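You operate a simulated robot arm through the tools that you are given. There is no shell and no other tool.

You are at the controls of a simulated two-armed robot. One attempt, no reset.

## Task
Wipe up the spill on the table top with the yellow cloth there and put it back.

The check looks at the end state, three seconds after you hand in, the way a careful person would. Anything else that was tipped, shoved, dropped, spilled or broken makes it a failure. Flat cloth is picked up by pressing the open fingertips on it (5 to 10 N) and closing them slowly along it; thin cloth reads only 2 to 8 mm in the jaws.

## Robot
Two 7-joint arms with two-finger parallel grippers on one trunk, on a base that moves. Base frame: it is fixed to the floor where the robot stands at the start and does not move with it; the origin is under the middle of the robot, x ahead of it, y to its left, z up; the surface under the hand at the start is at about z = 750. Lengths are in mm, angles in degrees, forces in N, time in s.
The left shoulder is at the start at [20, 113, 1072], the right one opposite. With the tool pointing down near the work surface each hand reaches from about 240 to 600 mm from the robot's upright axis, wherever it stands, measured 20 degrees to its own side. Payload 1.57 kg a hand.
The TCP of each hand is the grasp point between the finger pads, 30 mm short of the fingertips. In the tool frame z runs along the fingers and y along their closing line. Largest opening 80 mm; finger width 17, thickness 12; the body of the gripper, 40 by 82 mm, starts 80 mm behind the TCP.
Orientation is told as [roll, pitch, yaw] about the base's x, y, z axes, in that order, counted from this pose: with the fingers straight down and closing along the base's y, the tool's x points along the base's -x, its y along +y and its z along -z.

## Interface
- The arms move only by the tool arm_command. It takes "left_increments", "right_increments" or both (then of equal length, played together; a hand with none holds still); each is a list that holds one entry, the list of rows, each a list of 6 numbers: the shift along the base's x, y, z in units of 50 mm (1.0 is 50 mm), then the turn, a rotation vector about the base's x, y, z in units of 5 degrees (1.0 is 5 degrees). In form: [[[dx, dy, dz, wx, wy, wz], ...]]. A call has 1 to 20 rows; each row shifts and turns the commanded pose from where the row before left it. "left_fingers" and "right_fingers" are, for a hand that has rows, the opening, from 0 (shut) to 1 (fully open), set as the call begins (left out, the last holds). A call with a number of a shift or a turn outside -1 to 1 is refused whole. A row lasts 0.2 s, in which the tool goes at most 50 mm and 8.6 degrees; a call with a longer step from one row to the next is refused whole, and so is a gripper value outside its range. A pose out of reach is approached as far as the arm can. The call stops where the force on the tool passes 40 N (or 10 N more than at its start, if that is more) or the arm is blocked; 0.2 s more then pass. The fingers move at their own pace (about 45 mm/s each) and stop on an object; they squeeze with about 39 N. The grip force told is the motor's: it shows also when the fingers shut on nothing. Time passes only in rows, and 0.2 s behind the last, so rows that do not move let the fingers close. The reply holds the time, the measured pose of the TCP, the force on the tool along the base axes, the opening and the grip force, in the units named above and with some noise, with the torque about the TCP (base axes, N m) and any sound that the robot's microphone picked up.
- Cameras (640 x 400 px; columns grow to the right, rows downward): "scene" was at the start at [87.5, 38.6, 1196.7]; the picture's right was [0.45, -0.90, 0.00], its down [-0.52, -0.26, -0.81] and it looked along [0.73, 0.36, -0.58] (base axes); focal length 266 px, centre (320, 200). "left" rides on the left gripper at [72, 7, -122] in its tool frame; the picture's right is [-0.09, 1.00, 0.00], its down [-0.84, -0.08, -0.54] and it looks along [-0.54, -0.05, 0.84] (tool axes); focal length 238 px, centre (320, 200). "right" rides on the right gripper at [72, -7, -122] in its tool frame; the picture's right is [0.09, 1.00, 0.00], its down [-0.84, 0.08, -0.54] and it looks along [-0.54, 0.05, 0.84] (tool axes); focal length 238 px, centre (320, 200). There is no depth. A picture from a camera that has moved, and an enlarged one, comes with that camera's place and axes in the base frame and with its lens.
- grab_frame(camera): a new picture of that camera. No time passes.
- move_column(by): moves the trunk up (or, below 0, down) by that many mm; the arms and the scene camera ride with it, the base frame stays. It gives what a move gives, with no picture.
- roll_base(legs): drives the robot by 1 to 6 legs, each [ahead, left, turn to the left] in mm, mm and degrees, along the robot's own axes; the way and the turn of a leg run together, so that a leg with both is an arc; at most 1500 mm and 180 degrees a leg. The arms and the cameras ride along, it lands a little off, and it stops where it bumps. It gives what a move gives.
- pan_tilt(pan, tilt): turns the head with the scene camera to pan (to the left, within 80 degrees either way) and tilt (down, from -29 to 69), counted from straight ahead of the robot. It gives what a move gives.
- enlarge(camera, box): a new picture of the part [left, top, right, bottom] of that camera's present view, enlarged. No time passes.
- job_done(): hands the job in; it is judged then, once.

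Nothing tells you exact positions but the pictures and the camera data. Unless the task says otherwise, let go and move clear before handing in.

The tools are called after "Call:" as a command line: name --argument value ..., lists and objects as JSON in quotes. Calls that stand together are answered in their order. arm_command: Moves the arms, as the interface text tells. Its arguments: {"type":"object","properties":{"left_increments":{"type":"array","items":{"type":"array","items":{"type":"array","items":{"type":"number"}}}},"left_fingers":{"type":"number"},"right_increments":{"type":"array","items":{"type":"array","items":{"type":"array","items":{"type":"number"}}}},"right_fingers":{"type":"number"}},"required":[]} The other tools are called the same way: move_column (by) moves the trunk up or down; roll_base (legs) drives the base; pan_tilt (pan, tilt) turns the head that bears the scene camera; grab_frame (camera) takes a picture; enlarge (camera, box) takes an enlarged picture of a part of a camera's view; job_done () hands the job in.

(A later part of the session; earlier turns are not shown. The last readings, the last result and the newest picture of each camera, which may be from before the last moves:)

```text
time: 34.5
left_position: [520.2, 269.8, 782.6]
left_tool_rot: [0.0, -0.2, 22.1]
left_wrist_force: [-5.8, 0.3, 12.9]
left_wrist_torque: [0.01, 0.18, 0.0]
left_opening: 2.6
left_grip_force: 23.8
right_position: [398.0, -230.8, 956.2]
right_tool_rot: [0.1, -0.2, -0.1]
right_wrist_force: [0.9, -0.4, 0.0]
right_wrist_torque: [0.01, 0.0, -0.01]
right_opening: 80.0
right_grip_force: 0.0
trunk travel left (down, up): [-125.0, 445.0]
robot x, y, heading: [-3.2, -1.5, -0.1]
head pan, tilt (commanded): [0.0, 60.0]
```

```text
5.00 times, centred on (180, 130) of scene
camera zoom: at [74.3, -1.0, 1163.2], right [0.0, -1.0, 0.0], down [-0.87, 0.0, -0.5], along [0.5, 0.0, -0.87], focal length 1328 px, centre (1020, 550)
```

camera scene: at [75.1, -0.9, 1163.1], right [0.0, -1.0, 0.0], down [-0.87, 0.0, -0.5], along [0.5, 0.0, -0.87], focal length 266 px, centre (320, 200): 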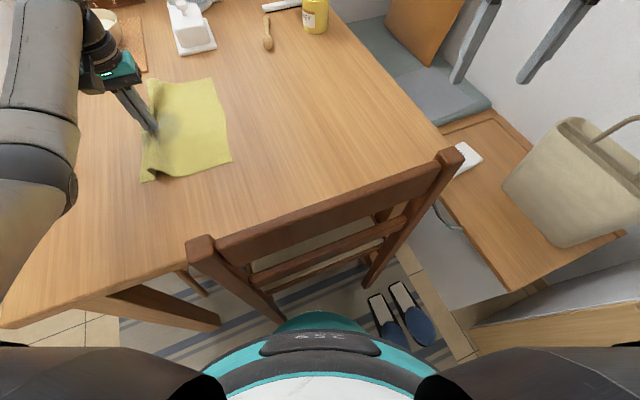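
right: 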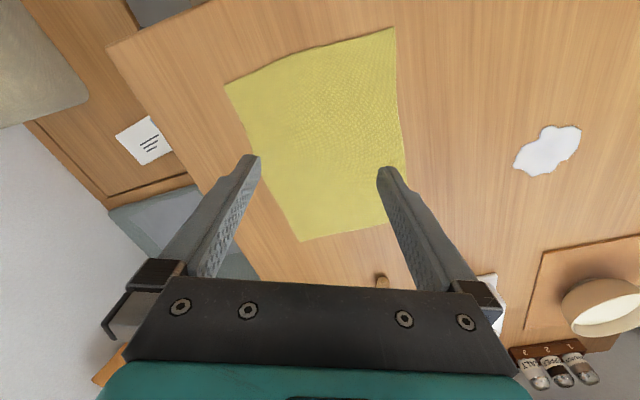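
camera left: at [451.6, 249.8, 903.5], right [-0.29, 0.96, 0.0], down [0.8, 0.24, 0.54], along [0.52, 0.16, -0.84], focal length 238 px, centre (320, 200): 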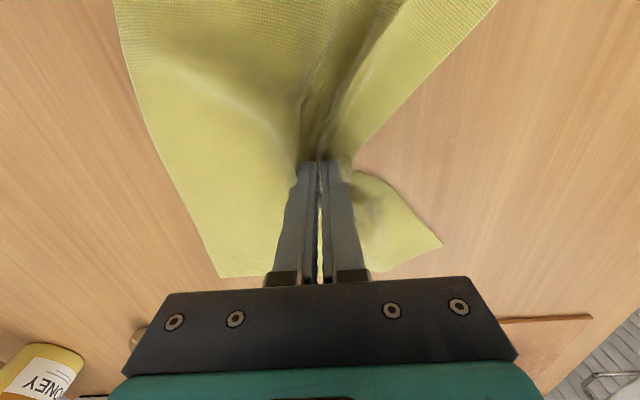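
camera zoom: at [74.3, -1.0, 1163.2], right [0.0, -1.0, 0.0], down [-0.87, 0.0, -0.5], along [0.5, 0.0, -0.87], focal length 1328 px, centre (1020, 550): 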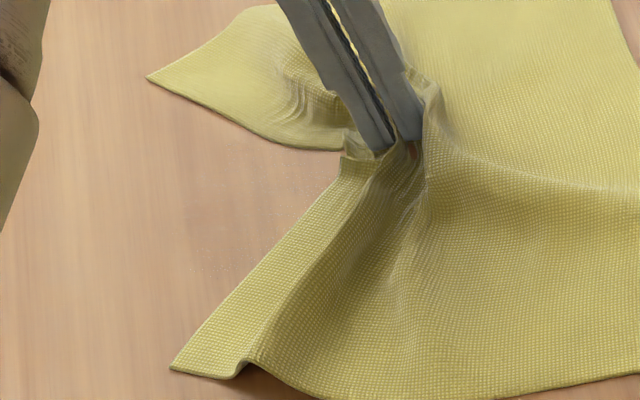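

Only faint specks remain. Two more full passes, one along y and one along x, should clear it.

Call:
arm_command --left_increments '[[[-0.086, 0.6, 0, 0, 0, 0], [-0.086, 0.6, 0, 0, 0, 0], [-0.086, 0.6, 0, 0, 0, 0], [-0.086, -0.6, 0, 0, 0, 0], [-0.086, -0.6, 0, 0, 0, 0], [-0.086, -0.6, 0, 0, 0, 0], [-0.086, 0.6, 0, 0, 0, 0], [-0.086, 0.6, 0, 0, 0, 0], [-0.086, 0.6, 0, 0, 0, 0], [-0.086, -0.6, 0, 0, 0, 0], [-0.086, -0.6, 0, 0, 0, 0], [-0.086, -0.6, 0, 0, 0, 0], [-0.086, 0.6, 0, 0, 0, 0], [-0.086, 0.6, 0, 0, 0, 0], [-0.086, 0.6, 0, 0, 0, 0], [-0.086, -0.6, 0, 0, 0, 0], [-0.086, -0.6, 0, 0, 0, 0], [-0.086, -0.6, 0, 0, 0, 0], [0, 0, 0, 0, 0, 0]]]'

Call:
arm_command --left_increments '[[[0.5, 0.09, 0, 0, 0, 0], [0.5, 0.09, 0, 0, 0, 0], [0.5, 0.09, 0, 0, 0, 0], [-0.5, 0.09, 0, 0, 0, 0], [-0.5, 0.09, 0, 0, 0, 0], [-0.5, 0.09, 0, 0, 0, 0], [0.5, 0.09, 0, 0, 0, 0], [0.5, 0.09, 0, 0, 0, 0], [0.5, 0.09, 0, 0, 0, 0], [-0.5, 0.09, 0, 0, 0, 0], [-0.5, 0.09, 0, 0, 0, 0], [-0.5, 0.09, 0, 0, 0, 0], [0.5, 0.09, 0, 0, 0, 0], [0.5, 0.09, 0, 0, 0, 0], [0.5, 0.09, 0, 0, 0, 0], [-0.5, 0.09, 0, 0, 0, 0], [-0.5, 0.09, 0, 0, 0, 0], [-0.5, 0.09, 0, 0, 0, 0], [0, 0, 0, 0, 0, 0]]]'

Call:
grab_frame --camera "left"

Call:
grab_frame --camera "scene"

```text
time: 38.5
left_position: [443.1, 269.9, 781.3]
left_tool_rot: [0.0, -0.1, 22.3]
left_wrist_force: [0.8, 9.1, 21.7]
left_wrist_torque: [0.3, 0.03, -0.02]
left_opening: 2.6
left_grip_force: 23.8
right_position: [399.7, -230.5, 956.5]
right_tool_rot: [0.0, -0.1, 0.0]
right_wrist_force: [-0.1, 0.1, 0.3]
right_wrist_torque: [0.0, 0.0, -0.03]
right_opening: 79.8
right_grip_force: 0.0
trunk travel left (down, up): [-125.0, 445.0]
robot x, y, heading: [-2.7, 0.4, 0.1]
head pan, tilt (commanded): [0.0, 60.0]
```

```text
time: 42.5
left_position: [443.9, 352.3, 781.8]
left_tool_rot: [-0.1, -0.3, 22.4]
left_wrist_force: [7.1, 0.2, 15.8]
left_wrist_torque: [-0.04, -0.19, 0.0]
left_opening: 2.6
left_grip_force: 23.5
right_position: [399.4, -231.4, 956.6]
right_tool_rot: [0.0, 0.0, 0.0]
right_wrist_force: [-0.7, -0.5, 0.4]
right_wrist_torque: [-0.04, 0.01, 0.0]
right_opening: 79.9
right_grip_force: 0.0
trunk travel left (down, up): [-125.0, 445.0]
robot x, y, heading: [1.8, -2.4, 0.2]
head pan, tilt (commanded): [0.0, 60.0]
```

```text
taken
camera left: at [374.9, 332.7, 903.2], right [-0.29, 0.96, 0.0], down [0.8, 0.25, 0.55], along [0.52, 0.16, -0.84], focal length 238 px, centre (320, 200)
```

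left: 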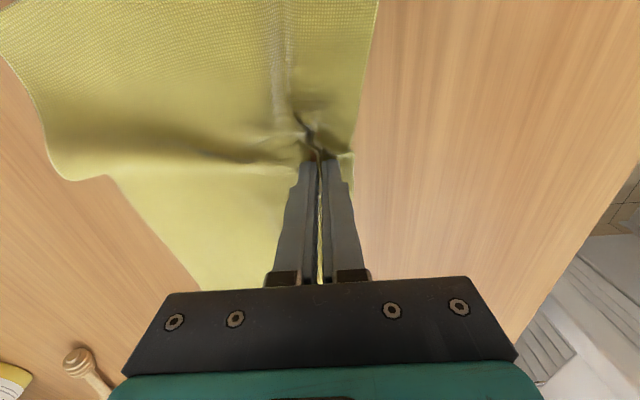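

```text
taken
camera scene: at [75.1, -1.2, 1163.2], right [0.0, -1.0, 0.0], down [-0.87, 0.0, -0.5], along [0.5, 0.0, -0.87], focal length 266 px, centre (320, 200)
```

scene: 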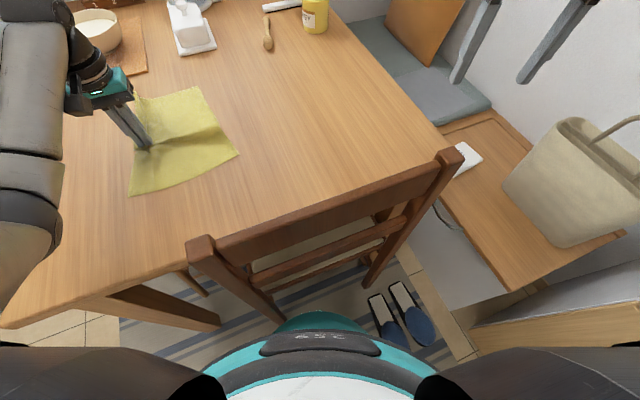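

The table outside the cloth looks clean. Before returning the cloth I'll turn the head for a better view of its shape and of its right edge, where the right hand should grip.

Call:
arm_command --left_increments '[[[0, 0, 0.1, 0, 0, 0], [0.1, 0.05, 0.1, 0, 0, 0], [0.3, 0.2, 0.04, 0, 0, 0], [0.3, 0.2, 0, 0, 0, 0], [0, 0, 0, 0, 0, 0]]]'

Call:
pan_tilt --pan 22 --tilt 56

Call:
grab_frame --camera "scene"

Call:
grab_frame --camera "right"

```text
time: 43.7
left_position: [479.4, 374.8, 790.9]
left_tool_rot: [0.0, 0.0, 22.2]
left_wrist_force: [0.1, 0.7, 1.5]
left_wrist_torque: [-0.01, 0.02, -0.01]
left_opening: 2.4
left_grip_force: 23.8
right_position: [399.6, -230.0, 955.5]
right_tool_rot: [-0.1, 0.1, 0.0]
right_wrist_force: [0.3, 0.0, 0.7]
right_wrist_torque: [-0.02, 0.0, -0.02]
right_opening: 80.2
right_grip_force: 0.0
trunk travel left (down, up): [-125.0, 445.0]
robot x, y, heading: [0.3, 1.6, -0.2]
head pan, tilt (commanded): [0.0, 60.0]
```

```text
time: 44.6
left_position: [479.6, 374.3, 791.4]
left_tool_rot: [0.1, 0.0, 22.3]
left_wrist_force: [0.5, -0.6, -0.6]
left_wrist_torque: [-0.02, -0.02, -0.01]
left_opening: 2.6
left_grip_force: 24.2
right_position: [399.7, -230.4, 956.4]
right_tool_rot: [0.0, 0.0, 0.0]
right_wrist_force: [0.7, -0.7, 0.0]
right_wrist_torque: [0.01, 0.0, 0.0]
right_opening: 79.7
right_grip_force: 0.0
trunk travel left (down, up): [-125.0, 445.0]
robot x, y, heading: [-0.0, -2.2, 0.0]
head pan, tilt (commanded): [22.0, 56.0]
```

```text
taken
camera scene: at [74.8, 26.1, 1167.9], right [0.37, -0.93, 0.0], down [-0.77, -0.31, -0.56], along [0.52, 0.21, -0.83], focal length 266 px, centre (320, 200)
```

scene: 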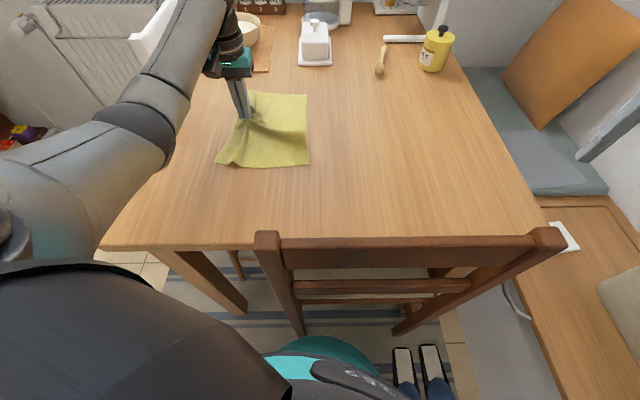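

```text
taken
camera right: at [327.6, -236.6, 1078.9], right [-0.09, 1.0, 0.0], down [0.84, 0.08, 0.54], along [0.54, 0.05, -0.84], focal length 238 px, centre (320, 200)
```

right: 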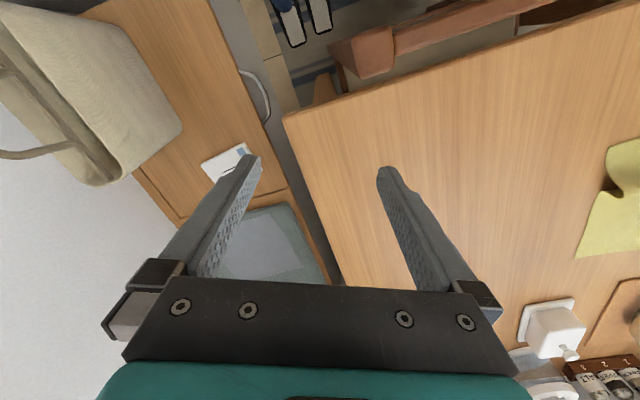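

The cloth has kept nearly its original turn and has simply moved about (−45, +316). I'll set down this edge, let go and rise. Then I'll regrip near the right edge with the left hand, so that the return is a pull and the cloth stays flat.

Call:
arm_command --left_increments '[[[0, 0, -0.1, 0, 0, 0], [0, 0, -0.08, 0, 0, 0], [0, 0, 0, 0, 0, 0]]]'

Call:
arm_command --left_increments '[[[0, 0, 0, 0, 0, 0], [0, 0, 0, 0, 0, 0], [0, 0, 0, 0, 0, 0]]]' --left_fingers 0.3

Call:
arm_command --left_increments '[[[0, 0, 0.2, 0, 0, 0], [0, 0, 0.5, 0, 0, 0], [0, 0, 0.8, 0, 0, 0], [0, 0, 0.8, 0, 0, 0], [0, 0, 0, 0, 0, 0]]]'

Call:
grab_frame --camera "left"

Call:
enlarge --camera "scene" --box '[180, 60, 360, 190]'

```text
time: 45.4
left_position: [479.2, 375.5, 783.0]
left_tool_rot: [0.0, -0.1, 22.4]
left_wrist_force: [-0.1, -1.0, 0.9]
left_wrist_torque: [0.03, 0.0, -0.01]
left_opening: 2.7
left_grip_force: 24.0
right_position: [399.5, -229.2, 955.5]
right_tool_rot: [0.0, 0.0, 0.0]
right_wrist_force: [0.2, -0.5, -0.3]
right_wrist_torque: [0.0, 0.02, 0.03]
right_opening: 80.1
right_grip_force: 0.0
trunk travel left (down, up): [-125.0, 445.0]
robot x, y, heading: [-0.3, -2.0, 0.1]
head pan, tilt (commanded): [22.0, 56.0]
```

```text
time: 46.2
left_position: [479.5, 375.8, 781.8]
left_tool_rot: [0.0, 0.1, 22.3]
left_wrist_force: [-0.3, -0.3, 0.1]
left_wrist_torque: [0.0, 0.0, -0.01]
left_opening: 23.5
left_grip_force: 0.0
right_position: [399.1, -230.1, 956.3]
right_tool_rot: [-0.1, 0.0, 0.0]
right_wrist_force: [0.5, 0.7, -0.5]
right_wrist_torque: [-0.02, 0.04, 0.01]
right_opening: 80.3
right_grip_force: 0.0
trunk travel left (down, up): [-125.0, 445.0]
robot x, y, heading: [0.7, 2.7, 0.2]
head pan, tilt (commanded): [22.0, 56.0]
```

```text
time: 47.4
left_position: [479.4, 374.4, 897.4]
left_tool_rot: [0.0, 0.0, 22.3]
left_wrist_force: [-0.5, -0.3, 0.0]
left_wrist_torque: [-0.03, 0.03, -0.02]
left_opening: 23.9
left_grip_force: 0.0
right_position: [400.1, -230.4, 955.5]
right_tool_rot: [0.1, -0.1, 0.0]
right_wrist_force: [-0.2, 0.2, -0.3]
right_wrist_torque: [0.02, 0.01, -0.01]
right_opening: 80.2
right_grip_force: 0.1
trunk travel left (down, up): [-125.0, 445.0]
robot x, y, heading: [4.2, -1.1, -0.1]
head pan, tilt (commanded): [22.0, 56.0]
```

```text
taken
camera left: at [410.6, 354.6, 1019.3], right [-0.29, 0.96, 0.0], down [0.8, 0.25, 0.54], along [0.52, 0.16, -0.84], focal length 238 px, centre (320, 200)
```

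left: 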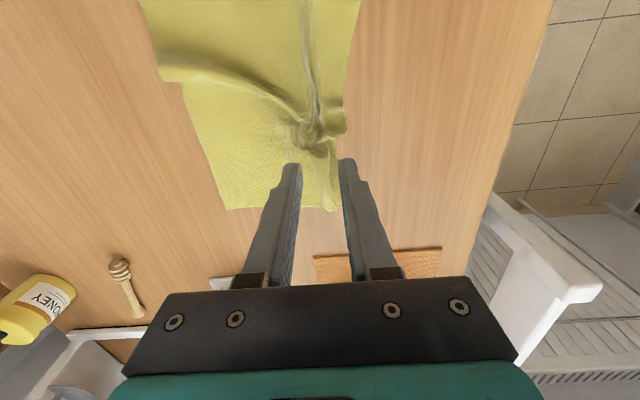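

```text
3.08 times, centred on (270, 125) of scene
camera zoom: at [74.8, 26.1, 1167.9], right [0.37, -0.93, 0.0], down [-0.77, -0.31, -0.56], along [0.52, 0.21, -0.83], focal length 817 px, centre (474, 431)
```

zoom: 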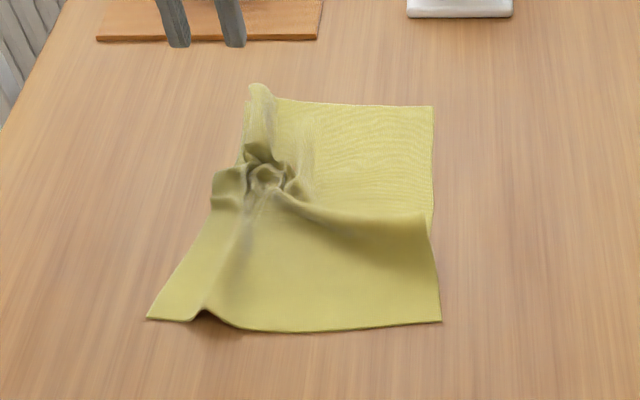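

The cloth lies with a knot where it was pinched and a ridge across its middle. The table and cloth share the same 22° turn. Pressed fingertips clearly drag this cloth by friction, so I'll flatten and move it that way without new pinches, starting by pressing the near half and drawing it toward the near edge to take out the ridge.

Call:
arm_command --left_increments '[[[-0.2975, -0.5475, -0.25, 0, 0, 0], [-0.2975, -0.5475, -0.25, 0, 0, 0], [-0.2975, -0.5475, -0.25, 0, 0, 0], [-0.2975, -0.5475, -0.25, 0, 0, 0], [0, 0, -0.5, 0, 0, 0], [0, 0, -0.5, 0, 0, 0], [0, 0, 0, 0, 0, 0]]]' --left_fingers 1.0

Call:
grab_frame --camera "left"

Call:
enlarge --camera "scene" --box '[180, 60, 360, 190]'

```text
time: 49.0
left_position: [419.2, 264.7, 798.4]
left_tool_rot: [-0.1, -0.1, 22.2]
left_wrist_force: [-0.1, 0.3, -0.3]
left_wrist_torque: [0.0, 0.0, 0.02]
left_opening: 80.1
left_grip_force: 0.1
right_position: [400.3, -230.3, 956.3]
right_tool_rot: [0.0, 0.0, 0.0]
right_wrist_force: [-0.7, -0.8, 0.4]
right_wrist_torque: [0.02, -0.01, 0.0]
right_opening: 79.9
right_grip_force: 0.0
trunk travel left (down, up): [-125.0, 445.0]
robot x, y, heading: [-1.4, -2.3, -0.0]
head pan, tilt (commanded): [22.0, 56.0]
```

```text
taken
camera left: at [350.3, 245.0, 919.8], right [-0.29, 0.96, 0.0], down [0.8, 0.25, 0.54], along [0.52, 0.16, -0.84], focal length 238 px, centre (320, 200)
```

left: 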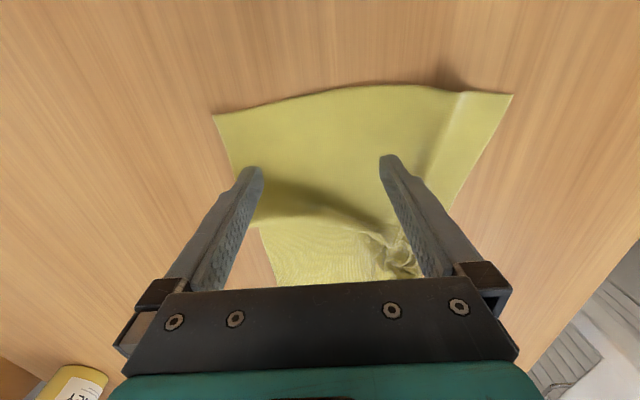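

```text
3.08 times, centred on (270, 125) of scene
camera zoom: at [74.8, 26.1, 1167.9], right [0.37, -0.93, 0.0], down [-0.77, -0.31, -0.56], along [0.52, 0.21, -0.83], focal length 817 px, centre (474, 431)
```

zoom: 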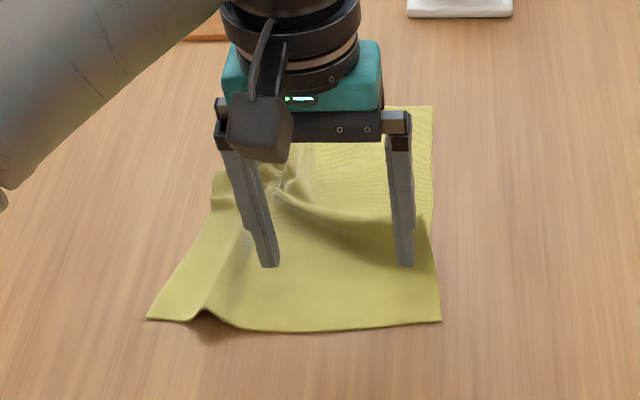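

Both tips are above the flat part of the near half. I'll press down gently.

Call:
arm_command --left_increments '[[[0, 0, -0.16, 0, 0, 0], [0, 0, -0.1, 0, 0, 0], [0, 0, -0.06, 0, 0, 0], [0, 0, -0.02, 0, 0, 0], [0, 0, 0, 0, 0, 0]]]'

```text
time: 50.2
left_position: [419.5, 265.8, 781.8]
left_tool_rot: [0.0, 0.0, 22.3]
left_wrist_force: [0.6, -0.3, 2.3]
left_wrist_torque: [0.0, 0.01, 0.02]
left_opening: 79.9
left_grip_force: 0.0
right_position: [400.0, -231.5, 957.0]
right_tool_rot: [0.0, 0.0, 0.0]
right_wrist_force: [-0.7, -0.1, -0.2]
right_wrist_torque: [0.02, 0.0, -0.01]
right_opening: 79.8
right_grip_force: 0.1
trunk travel left (down, up): [-125.0, 445.0]
robot x, y, heading: [-2.9, -0.1, 0.1]
head pan, tilt (commanded): [22.0, 56.0]
```

Call:
arm_command --left_increments '[[[0, 0, -0.018, 0, 0, 0], [0, 0, 0, 0, 0, 0], [-0.14, -0.057, 0, 0, 0, 0], [-0.14, -0.057, 0, 0, 0, 0], [-0.14, -0.057, 0, 0, 0, 0], [-0.14, -0.057, 0, 0, 0, 0], [-0.14, -0.057, 0, 0, 0, 0], [-0.14, -0.057, 0, 0, 0, 0], [0, 0, 0, 0, 0, 0]]]'

Call:
grab_frame --camera "left"

Call:
enlarge --camera "scene" --box '[180, 60, 360, 190]'

```text
time: 52.2
left_position: [377.1, 248.5, 780.4]
left_tool_rot: [-0.1, -0.1, 22.3]
left_wrist_force: [3.0, 0.7, 14.4]
left_wrist_torque: [0.13, -0.08, -0.06]
left_opening: 80.0
left_grip_force: 0.2
right_position: [400.5, -230.1, 956.7]
right_tool_rot: [-0.1, 0.0, 0.1]
right_wrist_force: [0.9, 0.1, 0.0]
right_wrist_torque: [-0.03, 0.01, 0.02]
right_opening: 80.1
right_grip_force: 0.0
trunk travel left (down, up): [-125.0, 445.0]
robot x, y, heading: [-2.4, -1.3, 0.1]
head pan, tilt (commanded): [22.0, 56.0]
```

```text
taken
camera left: at [307.8, 227.7, 902.9], right [-0.29, 0.96, 0.0], down [0.8, 0.25, 0.54], along [0.52, 0.16, -0.84], focal length 238 px, centre (320, 200)
```

left: 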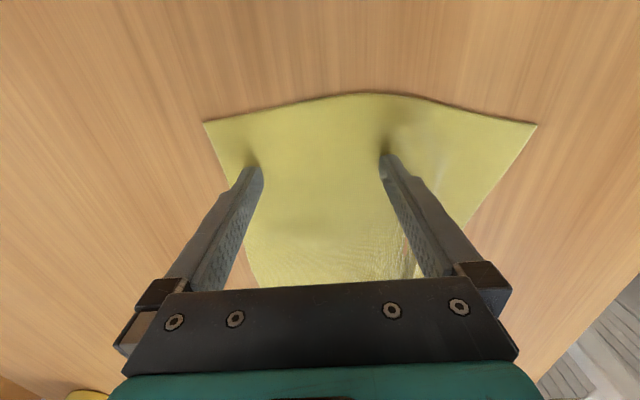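

```text
3.08 times, centred on (270, 125) of scene
camera zoom: at [74.4, 25.7, 1168.0], right [0.37, -0.93, 0.0], down [-0.77, -0.31, -0.56], along [0.52, 0.21, -0.83], focal length 817 px, centre (474, 431)
```

zoom: 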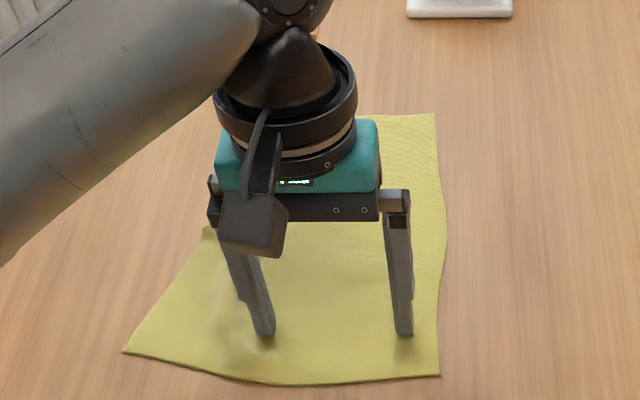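

That worked: the ridge has flattened out and the near half moved with the fingertips. I'll rise and look at the whole cloth.

Call:
arm_command --left_increments '[[[0, 0, 0.2, 0, 0, 0], [0, 0, 0.6, 0, 0, 0], [0, 0.5, 0.7, 0, 0, 0], [0, 0.8, 0.6, 0, 0, 0], [0, 0.8, 0, 0, 0, 0], [0, 0.5, 0, 0, 0, 0]]]'

Call:
enlarge --camera "scene" --box '[180, 60, 360, 190]'

Call:
grab_frame --camera "left"

```text
time: 53.6
left_position: [378.3, 376.5, 883.9]
left_tool_rot: [-0.2, 0.0, 22.3]
left_wrist_force: [-0.4, 0.9, 0.6]
left_wrist_torque: [-0.01, -0.05, -0.01]
left_opening: 80.0
left_grip_force: 0.1
right_position: [398.5, -229.2, 955.8]
right_tool_rot: [0.0, 0.0, -0.1]
right_wrist_force: [-0.5, 0.0, 0.3]
right_wrist_torque: [0.03, 0.01, -0.02]
right_opening: 80.2
right_grip_force: 0.1
trunk travel left (down, up): [-125.0, 445.0]
robot x, y, heading: [1.6, -0.6, 0.1]
head pan, tilt (commanded): [22.0, 56.0]
```

```text
3.08 times, centred on (270, 125) of scene
camera zoom: at [74.8, 26.2, 1167.9], right [0.37, -0.93, 0.0], down [-0.77, -0.31, -0.56], along [0.52, 0.21, -0.83], focal length 817 px, centre (474, 431)
```

zoom: 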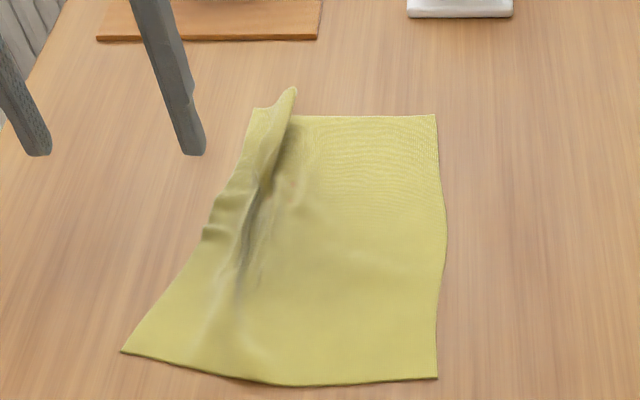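

```text
taken
camera left: at [309.0, 357.7, 1007.1], right [-0.29, 0.96, 0.0], down [0.8, 0.25, 0.54], along [0.52, 0.16, -0.84], focal length 238 px, centre (320, 200)
```

left: 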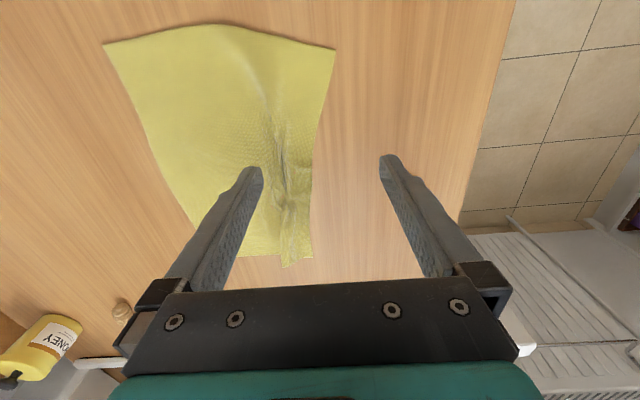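

The cloth is nearly flat now, with only the pinch fold left along its left side. I need it moved by about (+75, −318), so I'll press on the right-middle part with the tips 56 mm apart and draw it back toward its place.

Call:
arm_command --left_increments '[[[0.375, -0.5225, -0.2, 0, 0, 0], [0.375, -0.5225, -0.2, 0, 0, 0], [0.375, -0.5225, -0.2, 0, 0, 0], [0.375, -0.5225, -0.2, 0, 0, 0], [0, 0, -0.5, 0, 0, 0], [0, 0, -0.4, 0, 0, 0], [0, 0, -0.16, 0, 0, 0], [0, 0, -0.16, 0, 0, 0], [0, 0, 0, 0, 0, 0]]]' --left_fingers 0.7

Call:
grab_frame --camera "left"

Call:
enlarge --camera "scene" --box '[180, 60, 360, 190]'

```text
time: 55.6
left_position: [452.6, 272.9, 784.2]
left_tool_rot: [0.0, 0.0, 22.3]
left_wrist_force: [-0.1, 0.7, 0.4]
left_wrist_torque: [-0.01, 0.0, -0.01]
left_opening: 55.9
left_grip_force: 0.2
right_position: [399.7, -230.2, 955.9]
right_tool_rot: [0.0, 0.0, 0.0]
right_wrist_force: [-0.3, -0.5, 0.0]
right_wrist_torque: [0.02, -0.03, 0.01]
right_opening: 79.8
right_grip_force: 0.2
trunk travel left (down, up): [-125.0, 445.0]
robot x, y, heading: [-0.2, 1.7, -0.0]
head pan, tilt (commanded): [22.0, 56.0]
```

```text
taken
camera left: at [383.5, 253.4, 906.2], right [-0.29, 0.96, 0.0], down [0.8, 0.25, 0.54], along [0.52, 0.16, -0.84], focal length 238 px, centre (320, 200)
```

left: 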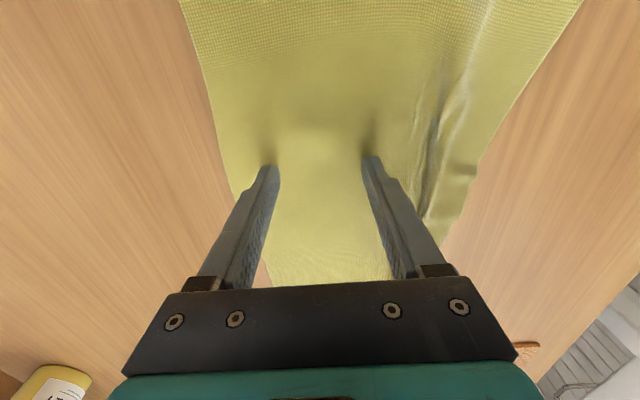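

```text
3.08 times, centred on (270, 125) of scene
camera zoom: at [74.8, 26.1, 1167.9], right [0.37, -0.93, 0.0], down [-0.77, -0.31, -0.56], along [0.52, 0.21, -0.83], focal length 817 px, centre (474, 431)
```

zoom: 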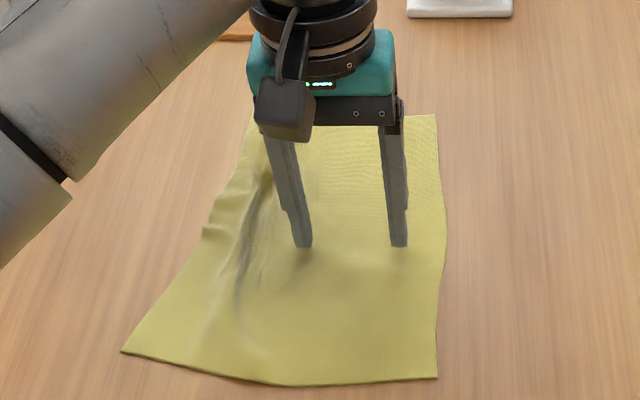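

The tips are in position, one about 25 mm inside the right edge and the other clear of the fold. I'll press, then draw the cloth a first 40 mm across its width to stretch out the fold.

Call:
arm_command --left_increments '[[[0, 0, -0.04, 0, 0, 0], [0, 0, -0.02, 0, 0, 0], [0, 0, -0.01, 0, 0, 0], [0, 0, 0, 0, 0, 0]]]'

```text
time: 56.6
left_position: [453.0, 272.9, 781.5]
left_tool_rot: [-0.1, -0.1, 22.3]
left_wrist_force: [0.3, 0.6, 2.6]
left_wrist_torque: [0.04, -0.02, 0.01]
left_opening: 56.0
left_grip_force: 0.0
right_position: [399.9, -230.2, 955.9]
right_tool_rot: [0.0, 0.1, 0.0]
right_wrist_force: [0.8, 0.1, -0.1]
right_wrist_torque: [-0.01, 0.0, -0.01]
right_opening: 80.0
right_grip_force: 0.2
trunk travel left (down, up): [-125.0, 445.0]
robot x, y, heading: [-1.0, 2.7, -0.1]
head pan, tilt (commanded): [22.0, 56.0]
```

Call:
arm_command --left_increments '[[[0, 0, -0.018, 0, 0, 0], [0, 0, 0, 0, 0, 0], [0.076, -0.185, 0, 0, 0, 0], [0.076, -0.185, 0, 0, 0, 0], [0.076, -0.185, 0, 0, 0, 0], [0.076, -0.185, 0, 0, 0, 0], [0, 0, 0, 0, 0, 0]]]'

Call:
grab_frame --camera "left"

Call:
enlarge --camera "scene" --box '[180, 60, 360, 190]'

```text
time: 58.2
left_position: [467.2, 237.7, 781.3]
left_tool_rot: [-0.2, -0.1, 22.3]
left_wrist_force: [-0.2, 5.3, 17.1]
left_wrist_torque: [0.48, 0.13, 0.0]
left_opening: 57.5
left_grip_force: 1.1
right_position: [399.0, -229.4, 955.7]
right_tool_rot: [0.0, -0.1, 0.0]
right_wrist_force: [0.6, -0.2, 0.6]
right_wrist_torque: [-0.01, -0.02, -0.06]
right_opening: 80.0
right_grip_force: 0.0
trunk travel left (down, up): [-125.0, 445.0]
robot x, y, heading: [-1.8, 0.2, 0.1]
head pan, tilt (commanded): [22.0, 56.0]
```

```text
taken
camera left: at [398.3, 216.9, 902.8], right [-0.29, 0.96, 0.0], down [0.8, 0.25, 0.54], along [0.52, 0.16, -0.84], focal length 238 px, centre (320, 200)
```

left: 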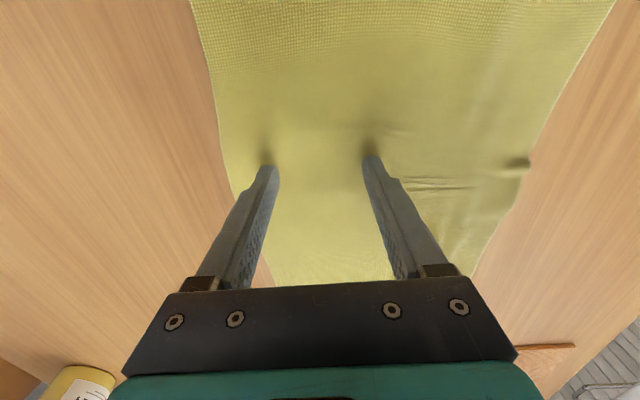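

```text
3.08 times, centred on (270, 125) of scene
camera zoom: at [73.6, 25.9, 1168.0], right [0.37, -0.93, 0.0], down [-0.77, -0.31, -0.56], along [0.52, 0.21, -0.83], focal length 817 px, centre (474, 431)
```

zoom: 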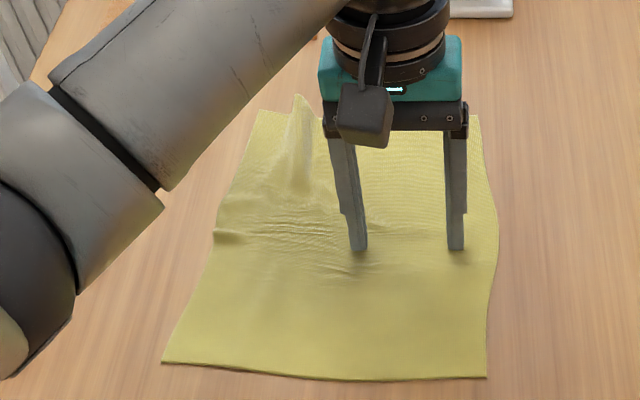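

Very good, the fold is stretched out and the cloth moves with the tips. The press has crept up to 17 N, so I'll ease slightly and keep drawing the cloth toward its place.

Call:
arm_command --left_increments '[[[0, 0, 0.014, 0, 0, 0], [0.0857, -0.4014, 0, 0, 0, 0], [0.0857, -0.4014, 0, 0, 0, 0], [0.0857, -0.4014, 0, 0, 0, 0], [0.0857, -0.4014, 0, 0, 0, 0], [0.0857, -0.4014, 0, 0, 0, 0], [0.0857, -0.4014, 0, 0, 0, 0], [0.0857, -0.4014, 0, 0, 0, 0], [0, 0, 0, 0, 0, 0]]]'

Call:
grab_frame --camera "left"

Call:
grab_frame --camera "scene"

```text
time: 60.2
left_position: [497.7, 95.5, 781.0]
left_tool_rot: [-0.1, -0.1, 22.3]
left_wrist_force: [-0.8, 0.8, 9.7]
left_wrist_torque: [0.2, 0.11, 0.02]
left_opening: 56.4
left_grip_force: 0.2
right_position: [399.4, -231.3, 956.6]
right_tool_rot: [0.0, 0.0, -0.1]
right_wrist_force: [0.1, -0.1, 0.0]
right_wrist_torque: [-0.07, 0.01, 0.03]
right_opening: 79.8
right_grip_force: 0.1
trunk travel left (down, up): [-125.0, 445.0]
robot x, y, heading: [0.3, 3.6, -0.3]
head pan, tilt (commanded): [22.0, 56.0]
```

```text
taken
camera left: at [428.5, 76.1, 903.1], right [-0.29, 0.96, 0.0], down [0.8, 0.25, 0.54], along [0.52, 0.16, -0.84], focal length 238 px, centre (320, 200)
```

left: 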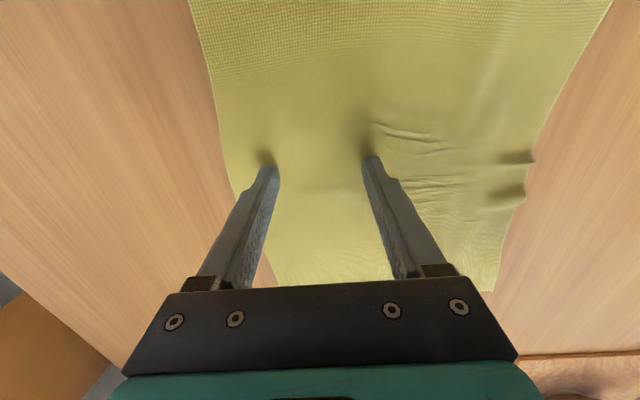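

```text
taken
camera scene: at [74.1, 26.0, 1167.9], right [0.37, -0.93, 0.0], down [-0.77, -0.31, -0.56], along [0.52, 0.21, -0.83], focal length 266 px, centre (320, 200)
```

scene: 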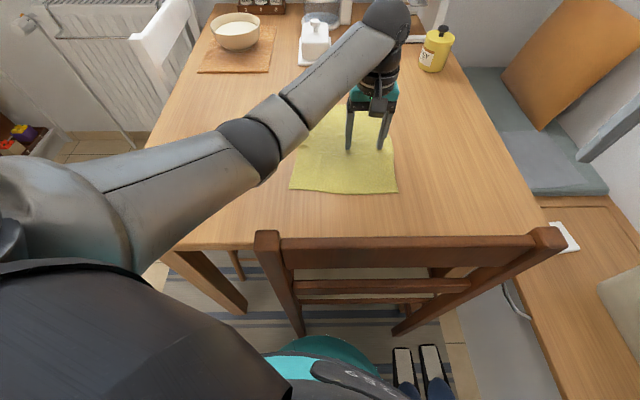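

The cloth moves as one piece. Before finishing the return I'll lift off and look at the bare spill area with the left camera, to be sure it is clean.

Call:
arm_command --left_increments '[[[0, 0, 0.2, 0, 0, 0], [0, 0, 0.6, 0, 0, 0], [0, 0.4, 0.7, 0, 0, 0], [-0.2, 0.8, 0.3, 0, 0, 0], [-0.3, 0.9, 0, 0, 0, 0], [-0.3, 0.9, 0, 0, 0, 0], [-0.3, 0.8, 0, 0, 0, 0], [0, 0, 0, 0, 0, 0]]]'

Call:
grab_frame --camera "left"

Call:
grab_frame --camera "scene"

```text
time: 62.0
left_position: [443.3, 287.2, 871.2]
left_tool_rot: [0.0, 0.0, 22.2]
left_wrist_force: [0.0, 0.2, 0.0]
left_wrist_torque: [0.01, 0.02, -0.04]
left_opening: 56.3
left_grip_force: 0.0
right_position: [399.1, -229.9, 956.4]
right_tool_rot: [-0.1, 0.0, -0.1]
right_wrist_force: [0.2, 0.6, 0.5]
right_wrist_torque: [-0.01, 0.01, 0.0]
right_opening: 80.3
right_grip_force: 0.3
trunk travel left (down, up): [-125.0, 445.0]
robot x, y, heading: [0.9, -0.0, 0.0]
head pan, tilt (commanded): [22.0, 56.0]
```

```text
taken
camera left: at [374.9, 266.3, 992.3], right [-0.29, 0.96, 0.0], down [0.8, 0.25, 0.54], along [0.52, 0.16, -0.84], focal length 238 px, centre (320, 200)
```

left: 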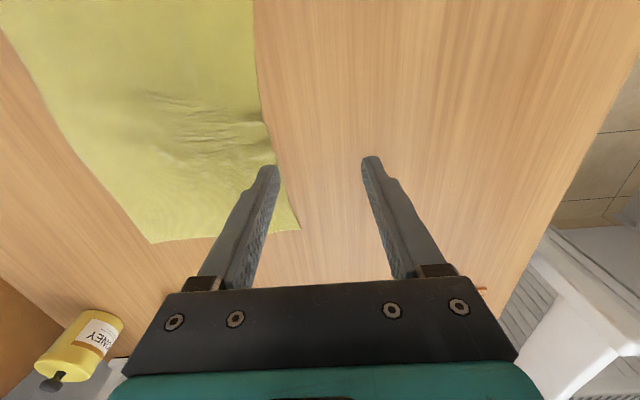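

```text
taken
camera scene: at [74.7, 26.2, 1167.9], right [0.37, -0.93, 0.0], down [-0.77, -0.31, -0.56], along [0.52, 0.21, -0.83], focal length 266 px, centre (320, 200)
```

scene: 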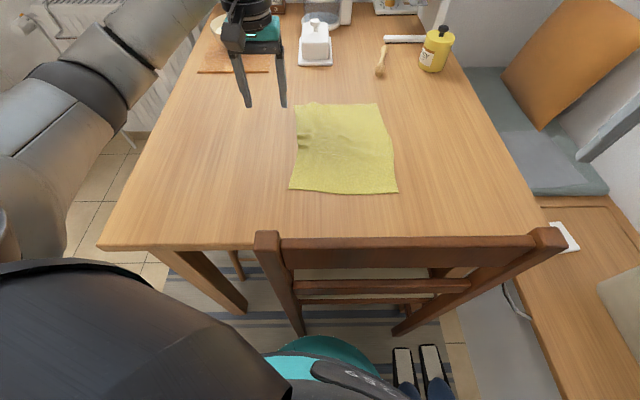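

Call:
enlarge --camera "scene" --box '[210, 80, 330, 160]'

Call:
enlarge --camera "left" --box '[250, 40, 430, 240]'

Call:
enlarge --camera "scene" --box '[260, 80, 420, 210]'

```text
5.00 times, centred on (270, 120) of scene
camera zoom: at [74.7, 26.2, 1167.9], right [0.37, -0.93, 0.0], down [-0.77, -0.31, -0.56], along [0.52, 0.21, -0.83], focal length 1328 px, centre (570, 600)
```

zoom: 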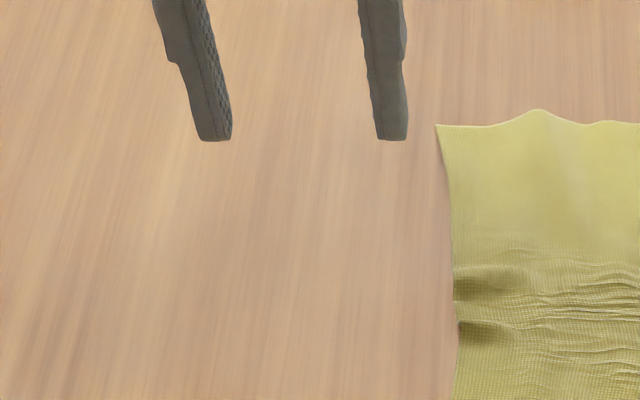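

```text
2.00 times, centred on (340, 140) of left
camera zoom: at [374.9, 266.3, 992.3], right [-0.29, 0.96, 0.0], down [0.8, 0.25, 0.54], along [0.52, 0.16, -0.84], focal length 477 px, centre (280, 320)
```

zoom: 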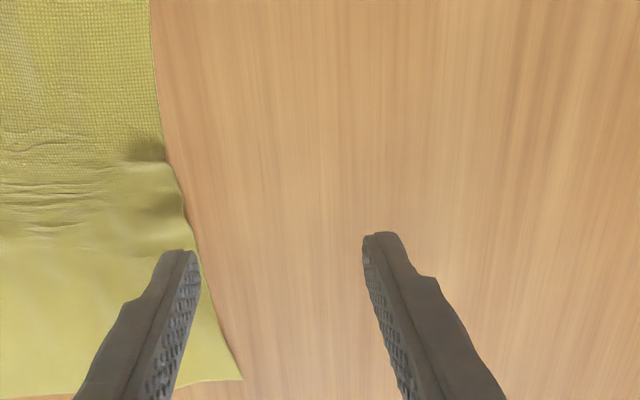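

```text
3.08 times, centred on (340, 145) of scene
camera zoom: at [74.7, 26.2, 1167.9], right [0.37, -0.93, 0.0], down [-0.77, -0.31, -0.56], along [0.52, 0.21, -0.83], focal length 817 px, centre (258, 369)
```

zoom: 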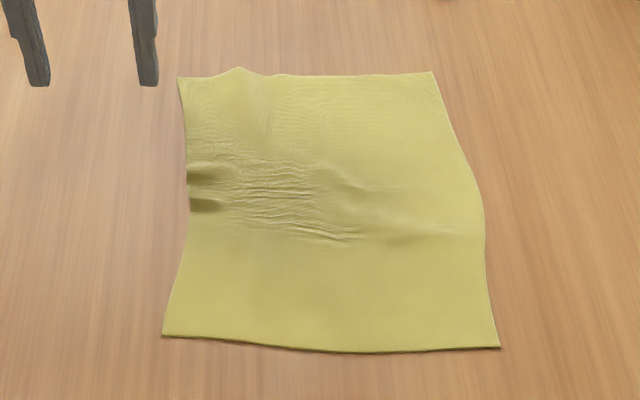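

The former spill area looks clean. The cloth is almost flat and square to its original turn, and it needs about (+36, −148) more. I'll press on its right-middle part again and draw it the rest of the way.

Call:
arm_command --left_increments '[[[0.164, -0.788, -0.1, 0, 0, 0], [0.164, -0.788, -0.1, 0, 0, 0], [0.164, -0.788, -0.1, 0, 0, 0], [0.164, -0.788, -0.1, 0, 0, 0], [0.164, -0.788, -0.1, 0, 0, 0], [0, 0, -0.5, 0, 0, 0], [0, 0, -0.5, 0, 0, 0], [0, 0, -0.2, 0, 0, 0], [0, 0, 0, 0, 0, 0]]]'

Call:
grab_frame --camera "left"

```text
time: 64.0
left_position: [485.4, 89.8, 785.7]
left_tool_rot: [0.0, 0.0, 22.4]
left_wrist_force: [-0.8, 0.6, 0.3]
left_wrist_torque: [0.0, 0.01, -0.01]
left_opening: 56.0
left_grip_force: 0.0
right_position: [399.1, -230.0, 956.2]
right_tool_rot: [0.0, -0.1, -0.1]
right_wrist_force: [-0.2, 0.5, 0.6]
right_wrist_torque: [0.02, -0.02, 0.03]
right_opening: 80.0
right_grip_force: 0.1
trunk travel left (down, up): [-125.0, 445.0]
robot x, y, heading: [3.1, 3.4, -0.1]
head pan, tilt (commanded): [22.0, 56.0]
```

```text
taken
camera left: at [415.8, 69.5, 907.2], right [-0.29, 0.96, 0.0], down [0.8, 0.25, 0.54], along [0.52, 0.16, -0.84], focal length 238 px, centre (320, 200)
```

left: 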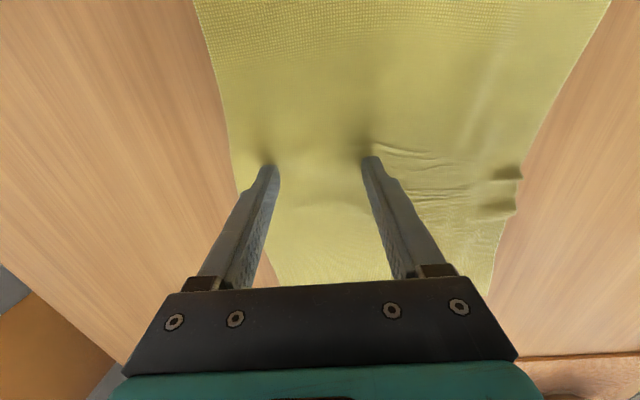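

Call:
arm_command --left_increments '[[[0, 0, -0.04, 0, 0, 0], [0, 0, -0.03, 0, 0, 0], [0, 0, -0.02, 0, 0, 0], [0, 0, 0, 0, 0, 0]]]'

```text
time: 65.0
left_position: [482.9, 88.9, 781.1]
left_tool_rot: [0.0, -0.1, 22.2]
left_wrist_force: [-0.6, 0.5, 2.9]
left_wrist_torque: [0.02, -0.01, 0.02]
left_opening: 56.0
left_grip_force: 0.0
right_position: [398.7, -229.7, 955.9]
right_tool_rot: [0.0, 0.0, 0.1]
right_wrist_force: [-0.4, 0.6, -0.2]
right_wrist_torque: [-0.02, 0.02, 0.02]
right_opening: 79.7
right_grip_force: 0.1
trunk travel left (down, up): [-125.0, 445.0]
robot x, y, heading: [-4.0, -0.6, -0.1]
head pan, tilt (commanded): [22.0, 56.0]
```

Contact again. I'll press a touch more and draw the cloth by (+36, −148).

Call:
arm_command --left_increments '[[[0, 0, -0.015, 0, 0, 0], [0, 0, 0, 0, 0, 0], [0.09, -0.37, 0, 0, 0, 0], [0.09, -0.37, 0, 0, 0, 0], [0.09, -0.37, 0, 0, 0, 0], [0.09, -0.37, 0, 0, 0, 0], [0.09, -0.37, 0, 0, 0, 0], [0.09, -0.37, 0, 0, 0, 0], [0.09, -0.37, 0, 0, 0, 0], [0.09, -0.37, 0, 0, 0, 0], [0, 0, 0, 0, 0, 0]]]'

Call:
grab_frame --camera "left"

Call:
grab_frame --camera "scene"

```text
time: 67.4
left_position: [518.9, -60.9, 781.7]
left_tool_rot: [-0.1, 0.0, 22.2]
left_wrist_force: [-0.7, 0.0, 9.0]
left_wrist_torque: [0.22, 0.11, 0.03]
left_opening: 56.4
left_grip_force: 0.6
right_position: [399.0, -229.2, 956.4]
right_tool_rot: [0.0, 0.0, -0.1]
right_wrist_force: [-0.2, 0.5, -0.4]
right_wrist_torque: [-0.01, 0.0, 0.01]
right_opening: 80.0
right_grip_force: 0.0
trunk travel left (down, up): [-125.0, 445.0]
robot x, y, heading: [-2.8, 1.1, -0.0]
head pan, tilt (commanded): [22.0, 56.0]
```

```text
taken
camera left: at [450.2, -79.7, 903.0], right [-0.29, 0.96, 0.0], down [0.8, 0.25, 0.54], along [0.52, 0.16, -0.84], focal length 238 px, centre (320, 200)
```

left: 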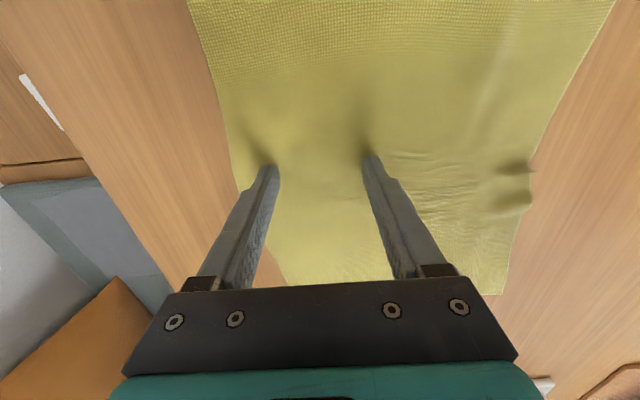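

```text
taken
camera scene: at [74.1, 26.1, 1168.0], right [0.37, -0.93, 0.0], down [-0.77, -0.31, -0.56], along [0.52, 0.21, -0.83], focal length 266 px, centre (320, 200)
```

scene: 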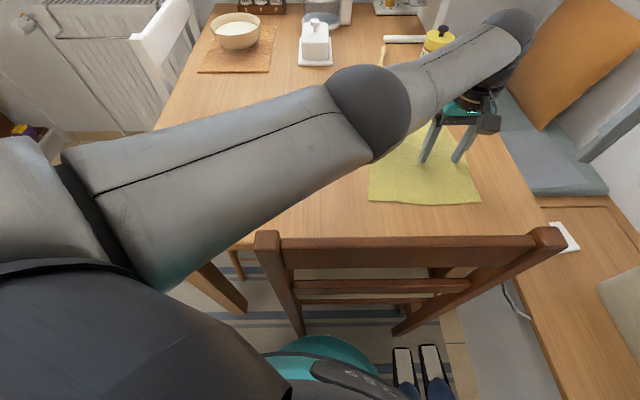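

The cloth has been drawn across. I'll lift off, move the left hand clear, and restore the head's original view so I can compare with the start.

Call:
arm_command --left_increments '[[[0, 0, 0.2, 0, 0, 0], [0, 0, 0.6, 0, 0, 0], [0, 0.3, 0.8, 0, 0, 0], [-0.1, 0.7, 0.6, 0, 0, 0], [-0.2, 0.9, 0.2, 0, 0, 0], [-0.3, 0.9, 0.1, 0, 0, 0], [-0.3, 0.9, 0, 0, 0, 0], [-0.3, 0.9, 0, 0, 0, 0], [-0.3, 0.9, 0, 0, 0, 0], [-0.2, 0.9, 0, 0, 0, 0], [0, 0.9, 0, 0, 0, 0], [0, 0, 0, 0, 0, 0]]]'

Call:
pan_tilt --pan 26.5 --tilt 35.5

Call:
grab_frame --camera "scene"

Call:
enlarge --camera "scene" --box '[220, 190, 540, 390]'

```text
time: 70.0
left_position: [435.9, 305.1, 906.6]
left_tool_rot: [0.0, 0.0, 22.2]
left_wrist_force: [-0.3, 0.4, -0.5]
left_wrist_torque: [0.02, 0.01, 0.05]
left_opening: 56.1
left_grip_force: 0.0
right_position: [400.2, -229.6, 956.8]
right_tool_rot: [0.0, 0.0, 0.0]
right_wrist_force: [0.7, -0.1, 0.3]
right_wrist_torque: [0.01, -0.01, 0.0]
right_opening: 80.2
right_grip_force: 0.1
trunk travel left (down, up): [-125.0, 445.0]
robot x, y, heading: [0.6, 0.1, 0.3]
head pan, tilt (commanded): [22.0, 56.0]
```

```text
time: 70.8
left_position: [435.1, 305.7, 906.0]
left_tool_rot: [0.0, 0.0, 22.3]
left_wrist_force: [1.3, 0.4, 0.6]
left_wrist_torque: [-0.02, -0.02, -0.01]
left_opening: 56.2
left_grip_force: 0.0
right_position: [398.2, -229.1, 956.8]
right_tool_rot: [0.0, 0.1, 0.1]
right_wrist_force: [-0.2, 0.7, 0.1]
right_wrist_torque: [-0.01, -0.01, 0.01]
right_opening: 79.8
right_grip_force: 0.1
trunk travel left (down, up): [-125.0, 445.0]
robot x, y, heading: [-1.8, 0.6, -0.1]
head pan, tilt (commanded): [26.5, 35.5]
```

```text
taken
camera scene: at [87.5, 38.7, 1196.6], right [0.45, -0.9, 0.0], down [-0.52, -0.26, -0.81], along [0.73, 0.36, -0.58], focal length 266 px, centre (320, 200)
```

scene: 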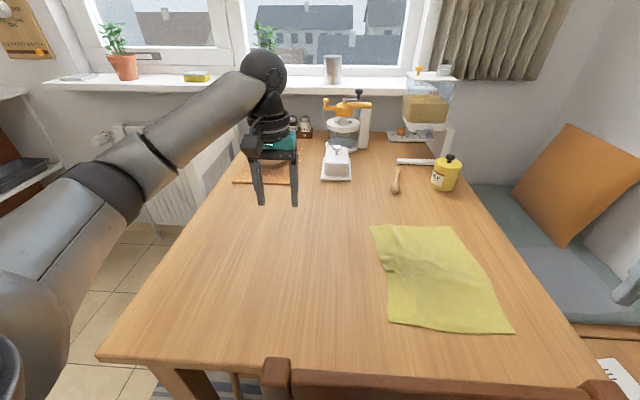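

```text
2.00 times, centred on (380, 290) of scene
camera zoom: at [87.5, 38.7, 1196.6], right [0.45, -0.9, 0.0], down [-0.52, -0.26, -0.81], along [0.73, 0.36, -0.58], focal length 531 px, centre (200, 20)
```

zoom: 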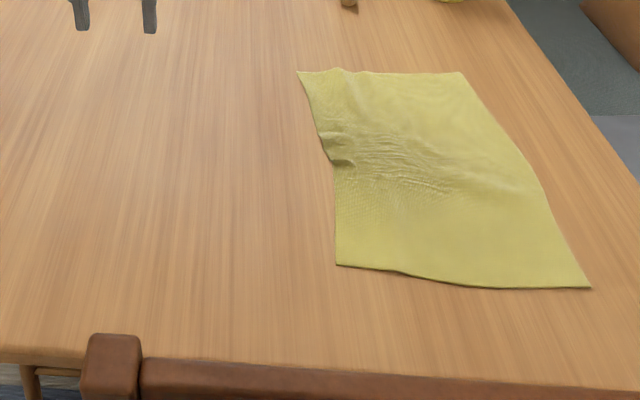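

The corners match the start view to within about 10 mm, the table is clean and nothing else has moved. A few wrinkles remain near the middle of the cloth's left side, so I'll smooth them with a small press-and-draw on the near-left part.

Call:
arm_command --left_increments '[[[0.0486, -0.834, -0.1, 0, 0, 0], [0.0486, -0.834, -0.1, 0, 0, 0], [0.0486, -0.834, -0.1, 0, 0, 0], [0.0486, -0.834, -0.1, 0, 0, 0], [0.0486, -0.834, -0.1, 0, 0, 0], [0.0486, -0.834, -0.1, 0, 0, 0], [0.0486, -0.834, -0.1, 0, 0, 0], [0, 0, -0.5, 0, 0, 0], [0, 0, -0.5, 0, 0, 0], [0, 0, -0.4, 0, 0, 0], [0, 0, -0.3, 0, 0, 0], [0, 0, 0, 0, 0, 0]]]'

Call:
grab_frame --camera "left"

Call:
enlarge --camera "scene" --box '[220, 190, 540, 390]'

```text
time: 73.4
left_position: [452.1, 15.0, 785.5]
left_tool_rot: [-0.1, 0.0, 22.3]
left_wrist_force: [0.8, -0.6, -0.2]
left_wrist_torque: [-0.02, 0.02, 0.01]
left_opening: 56.1
left_grip_force: 0.0
right_position: [400.5, -231.2, 956.3]
right_tool_rot: [0.0, 0.0, 0.0]
right_wrist_force: [0.0, 0.7, -0.1]
right_wrist_torque: [-0.01, 0.04, 0.0]
right_opening: 80.2
right_grip_force: 0.0
trunk travel left (down, up): [-125.0, 445.0]
robot x, y, heading: [-4.2, -0.9, 0.0]
head pan, tilt (commanded): [26.5, 35.5]
```

```text
taken
camera left: at [382.8, -6.0, 907.0], right [-0.29, 0.96, 0.0], down [0.8, 0.25, 0.54], along [0.52, 0.16, -0.84], focal length 238 px, centre (320, 200)
```

left: 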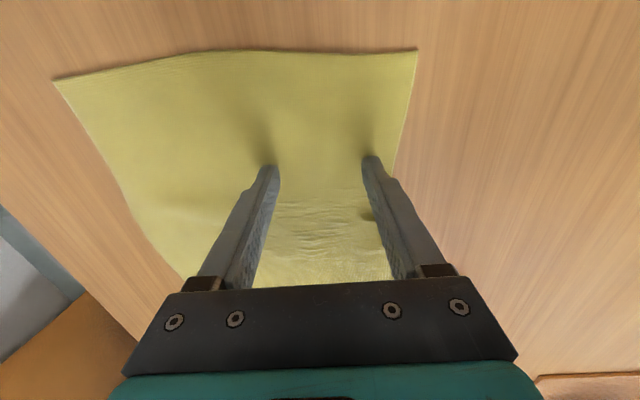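

```text
2.00 times, centred on (380, 290) of scene
camera zoom: at [87.5, 38.7, 1196.6], right [0.45, -0.89, 0.0], down [-0.52, -0.26, -0.81], along [0.73, 0.36, -0.58], focal length 531 px, centre (200, 20)
```

zoom: 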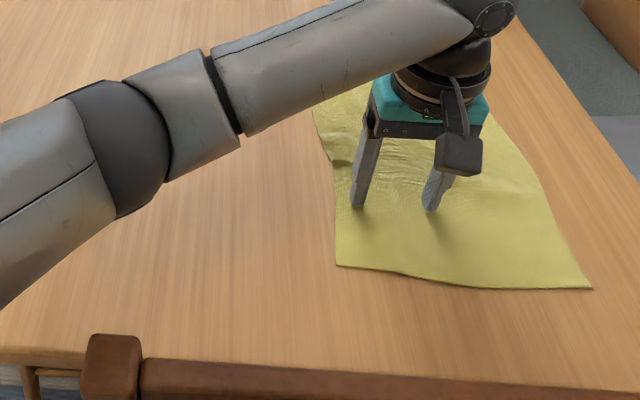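

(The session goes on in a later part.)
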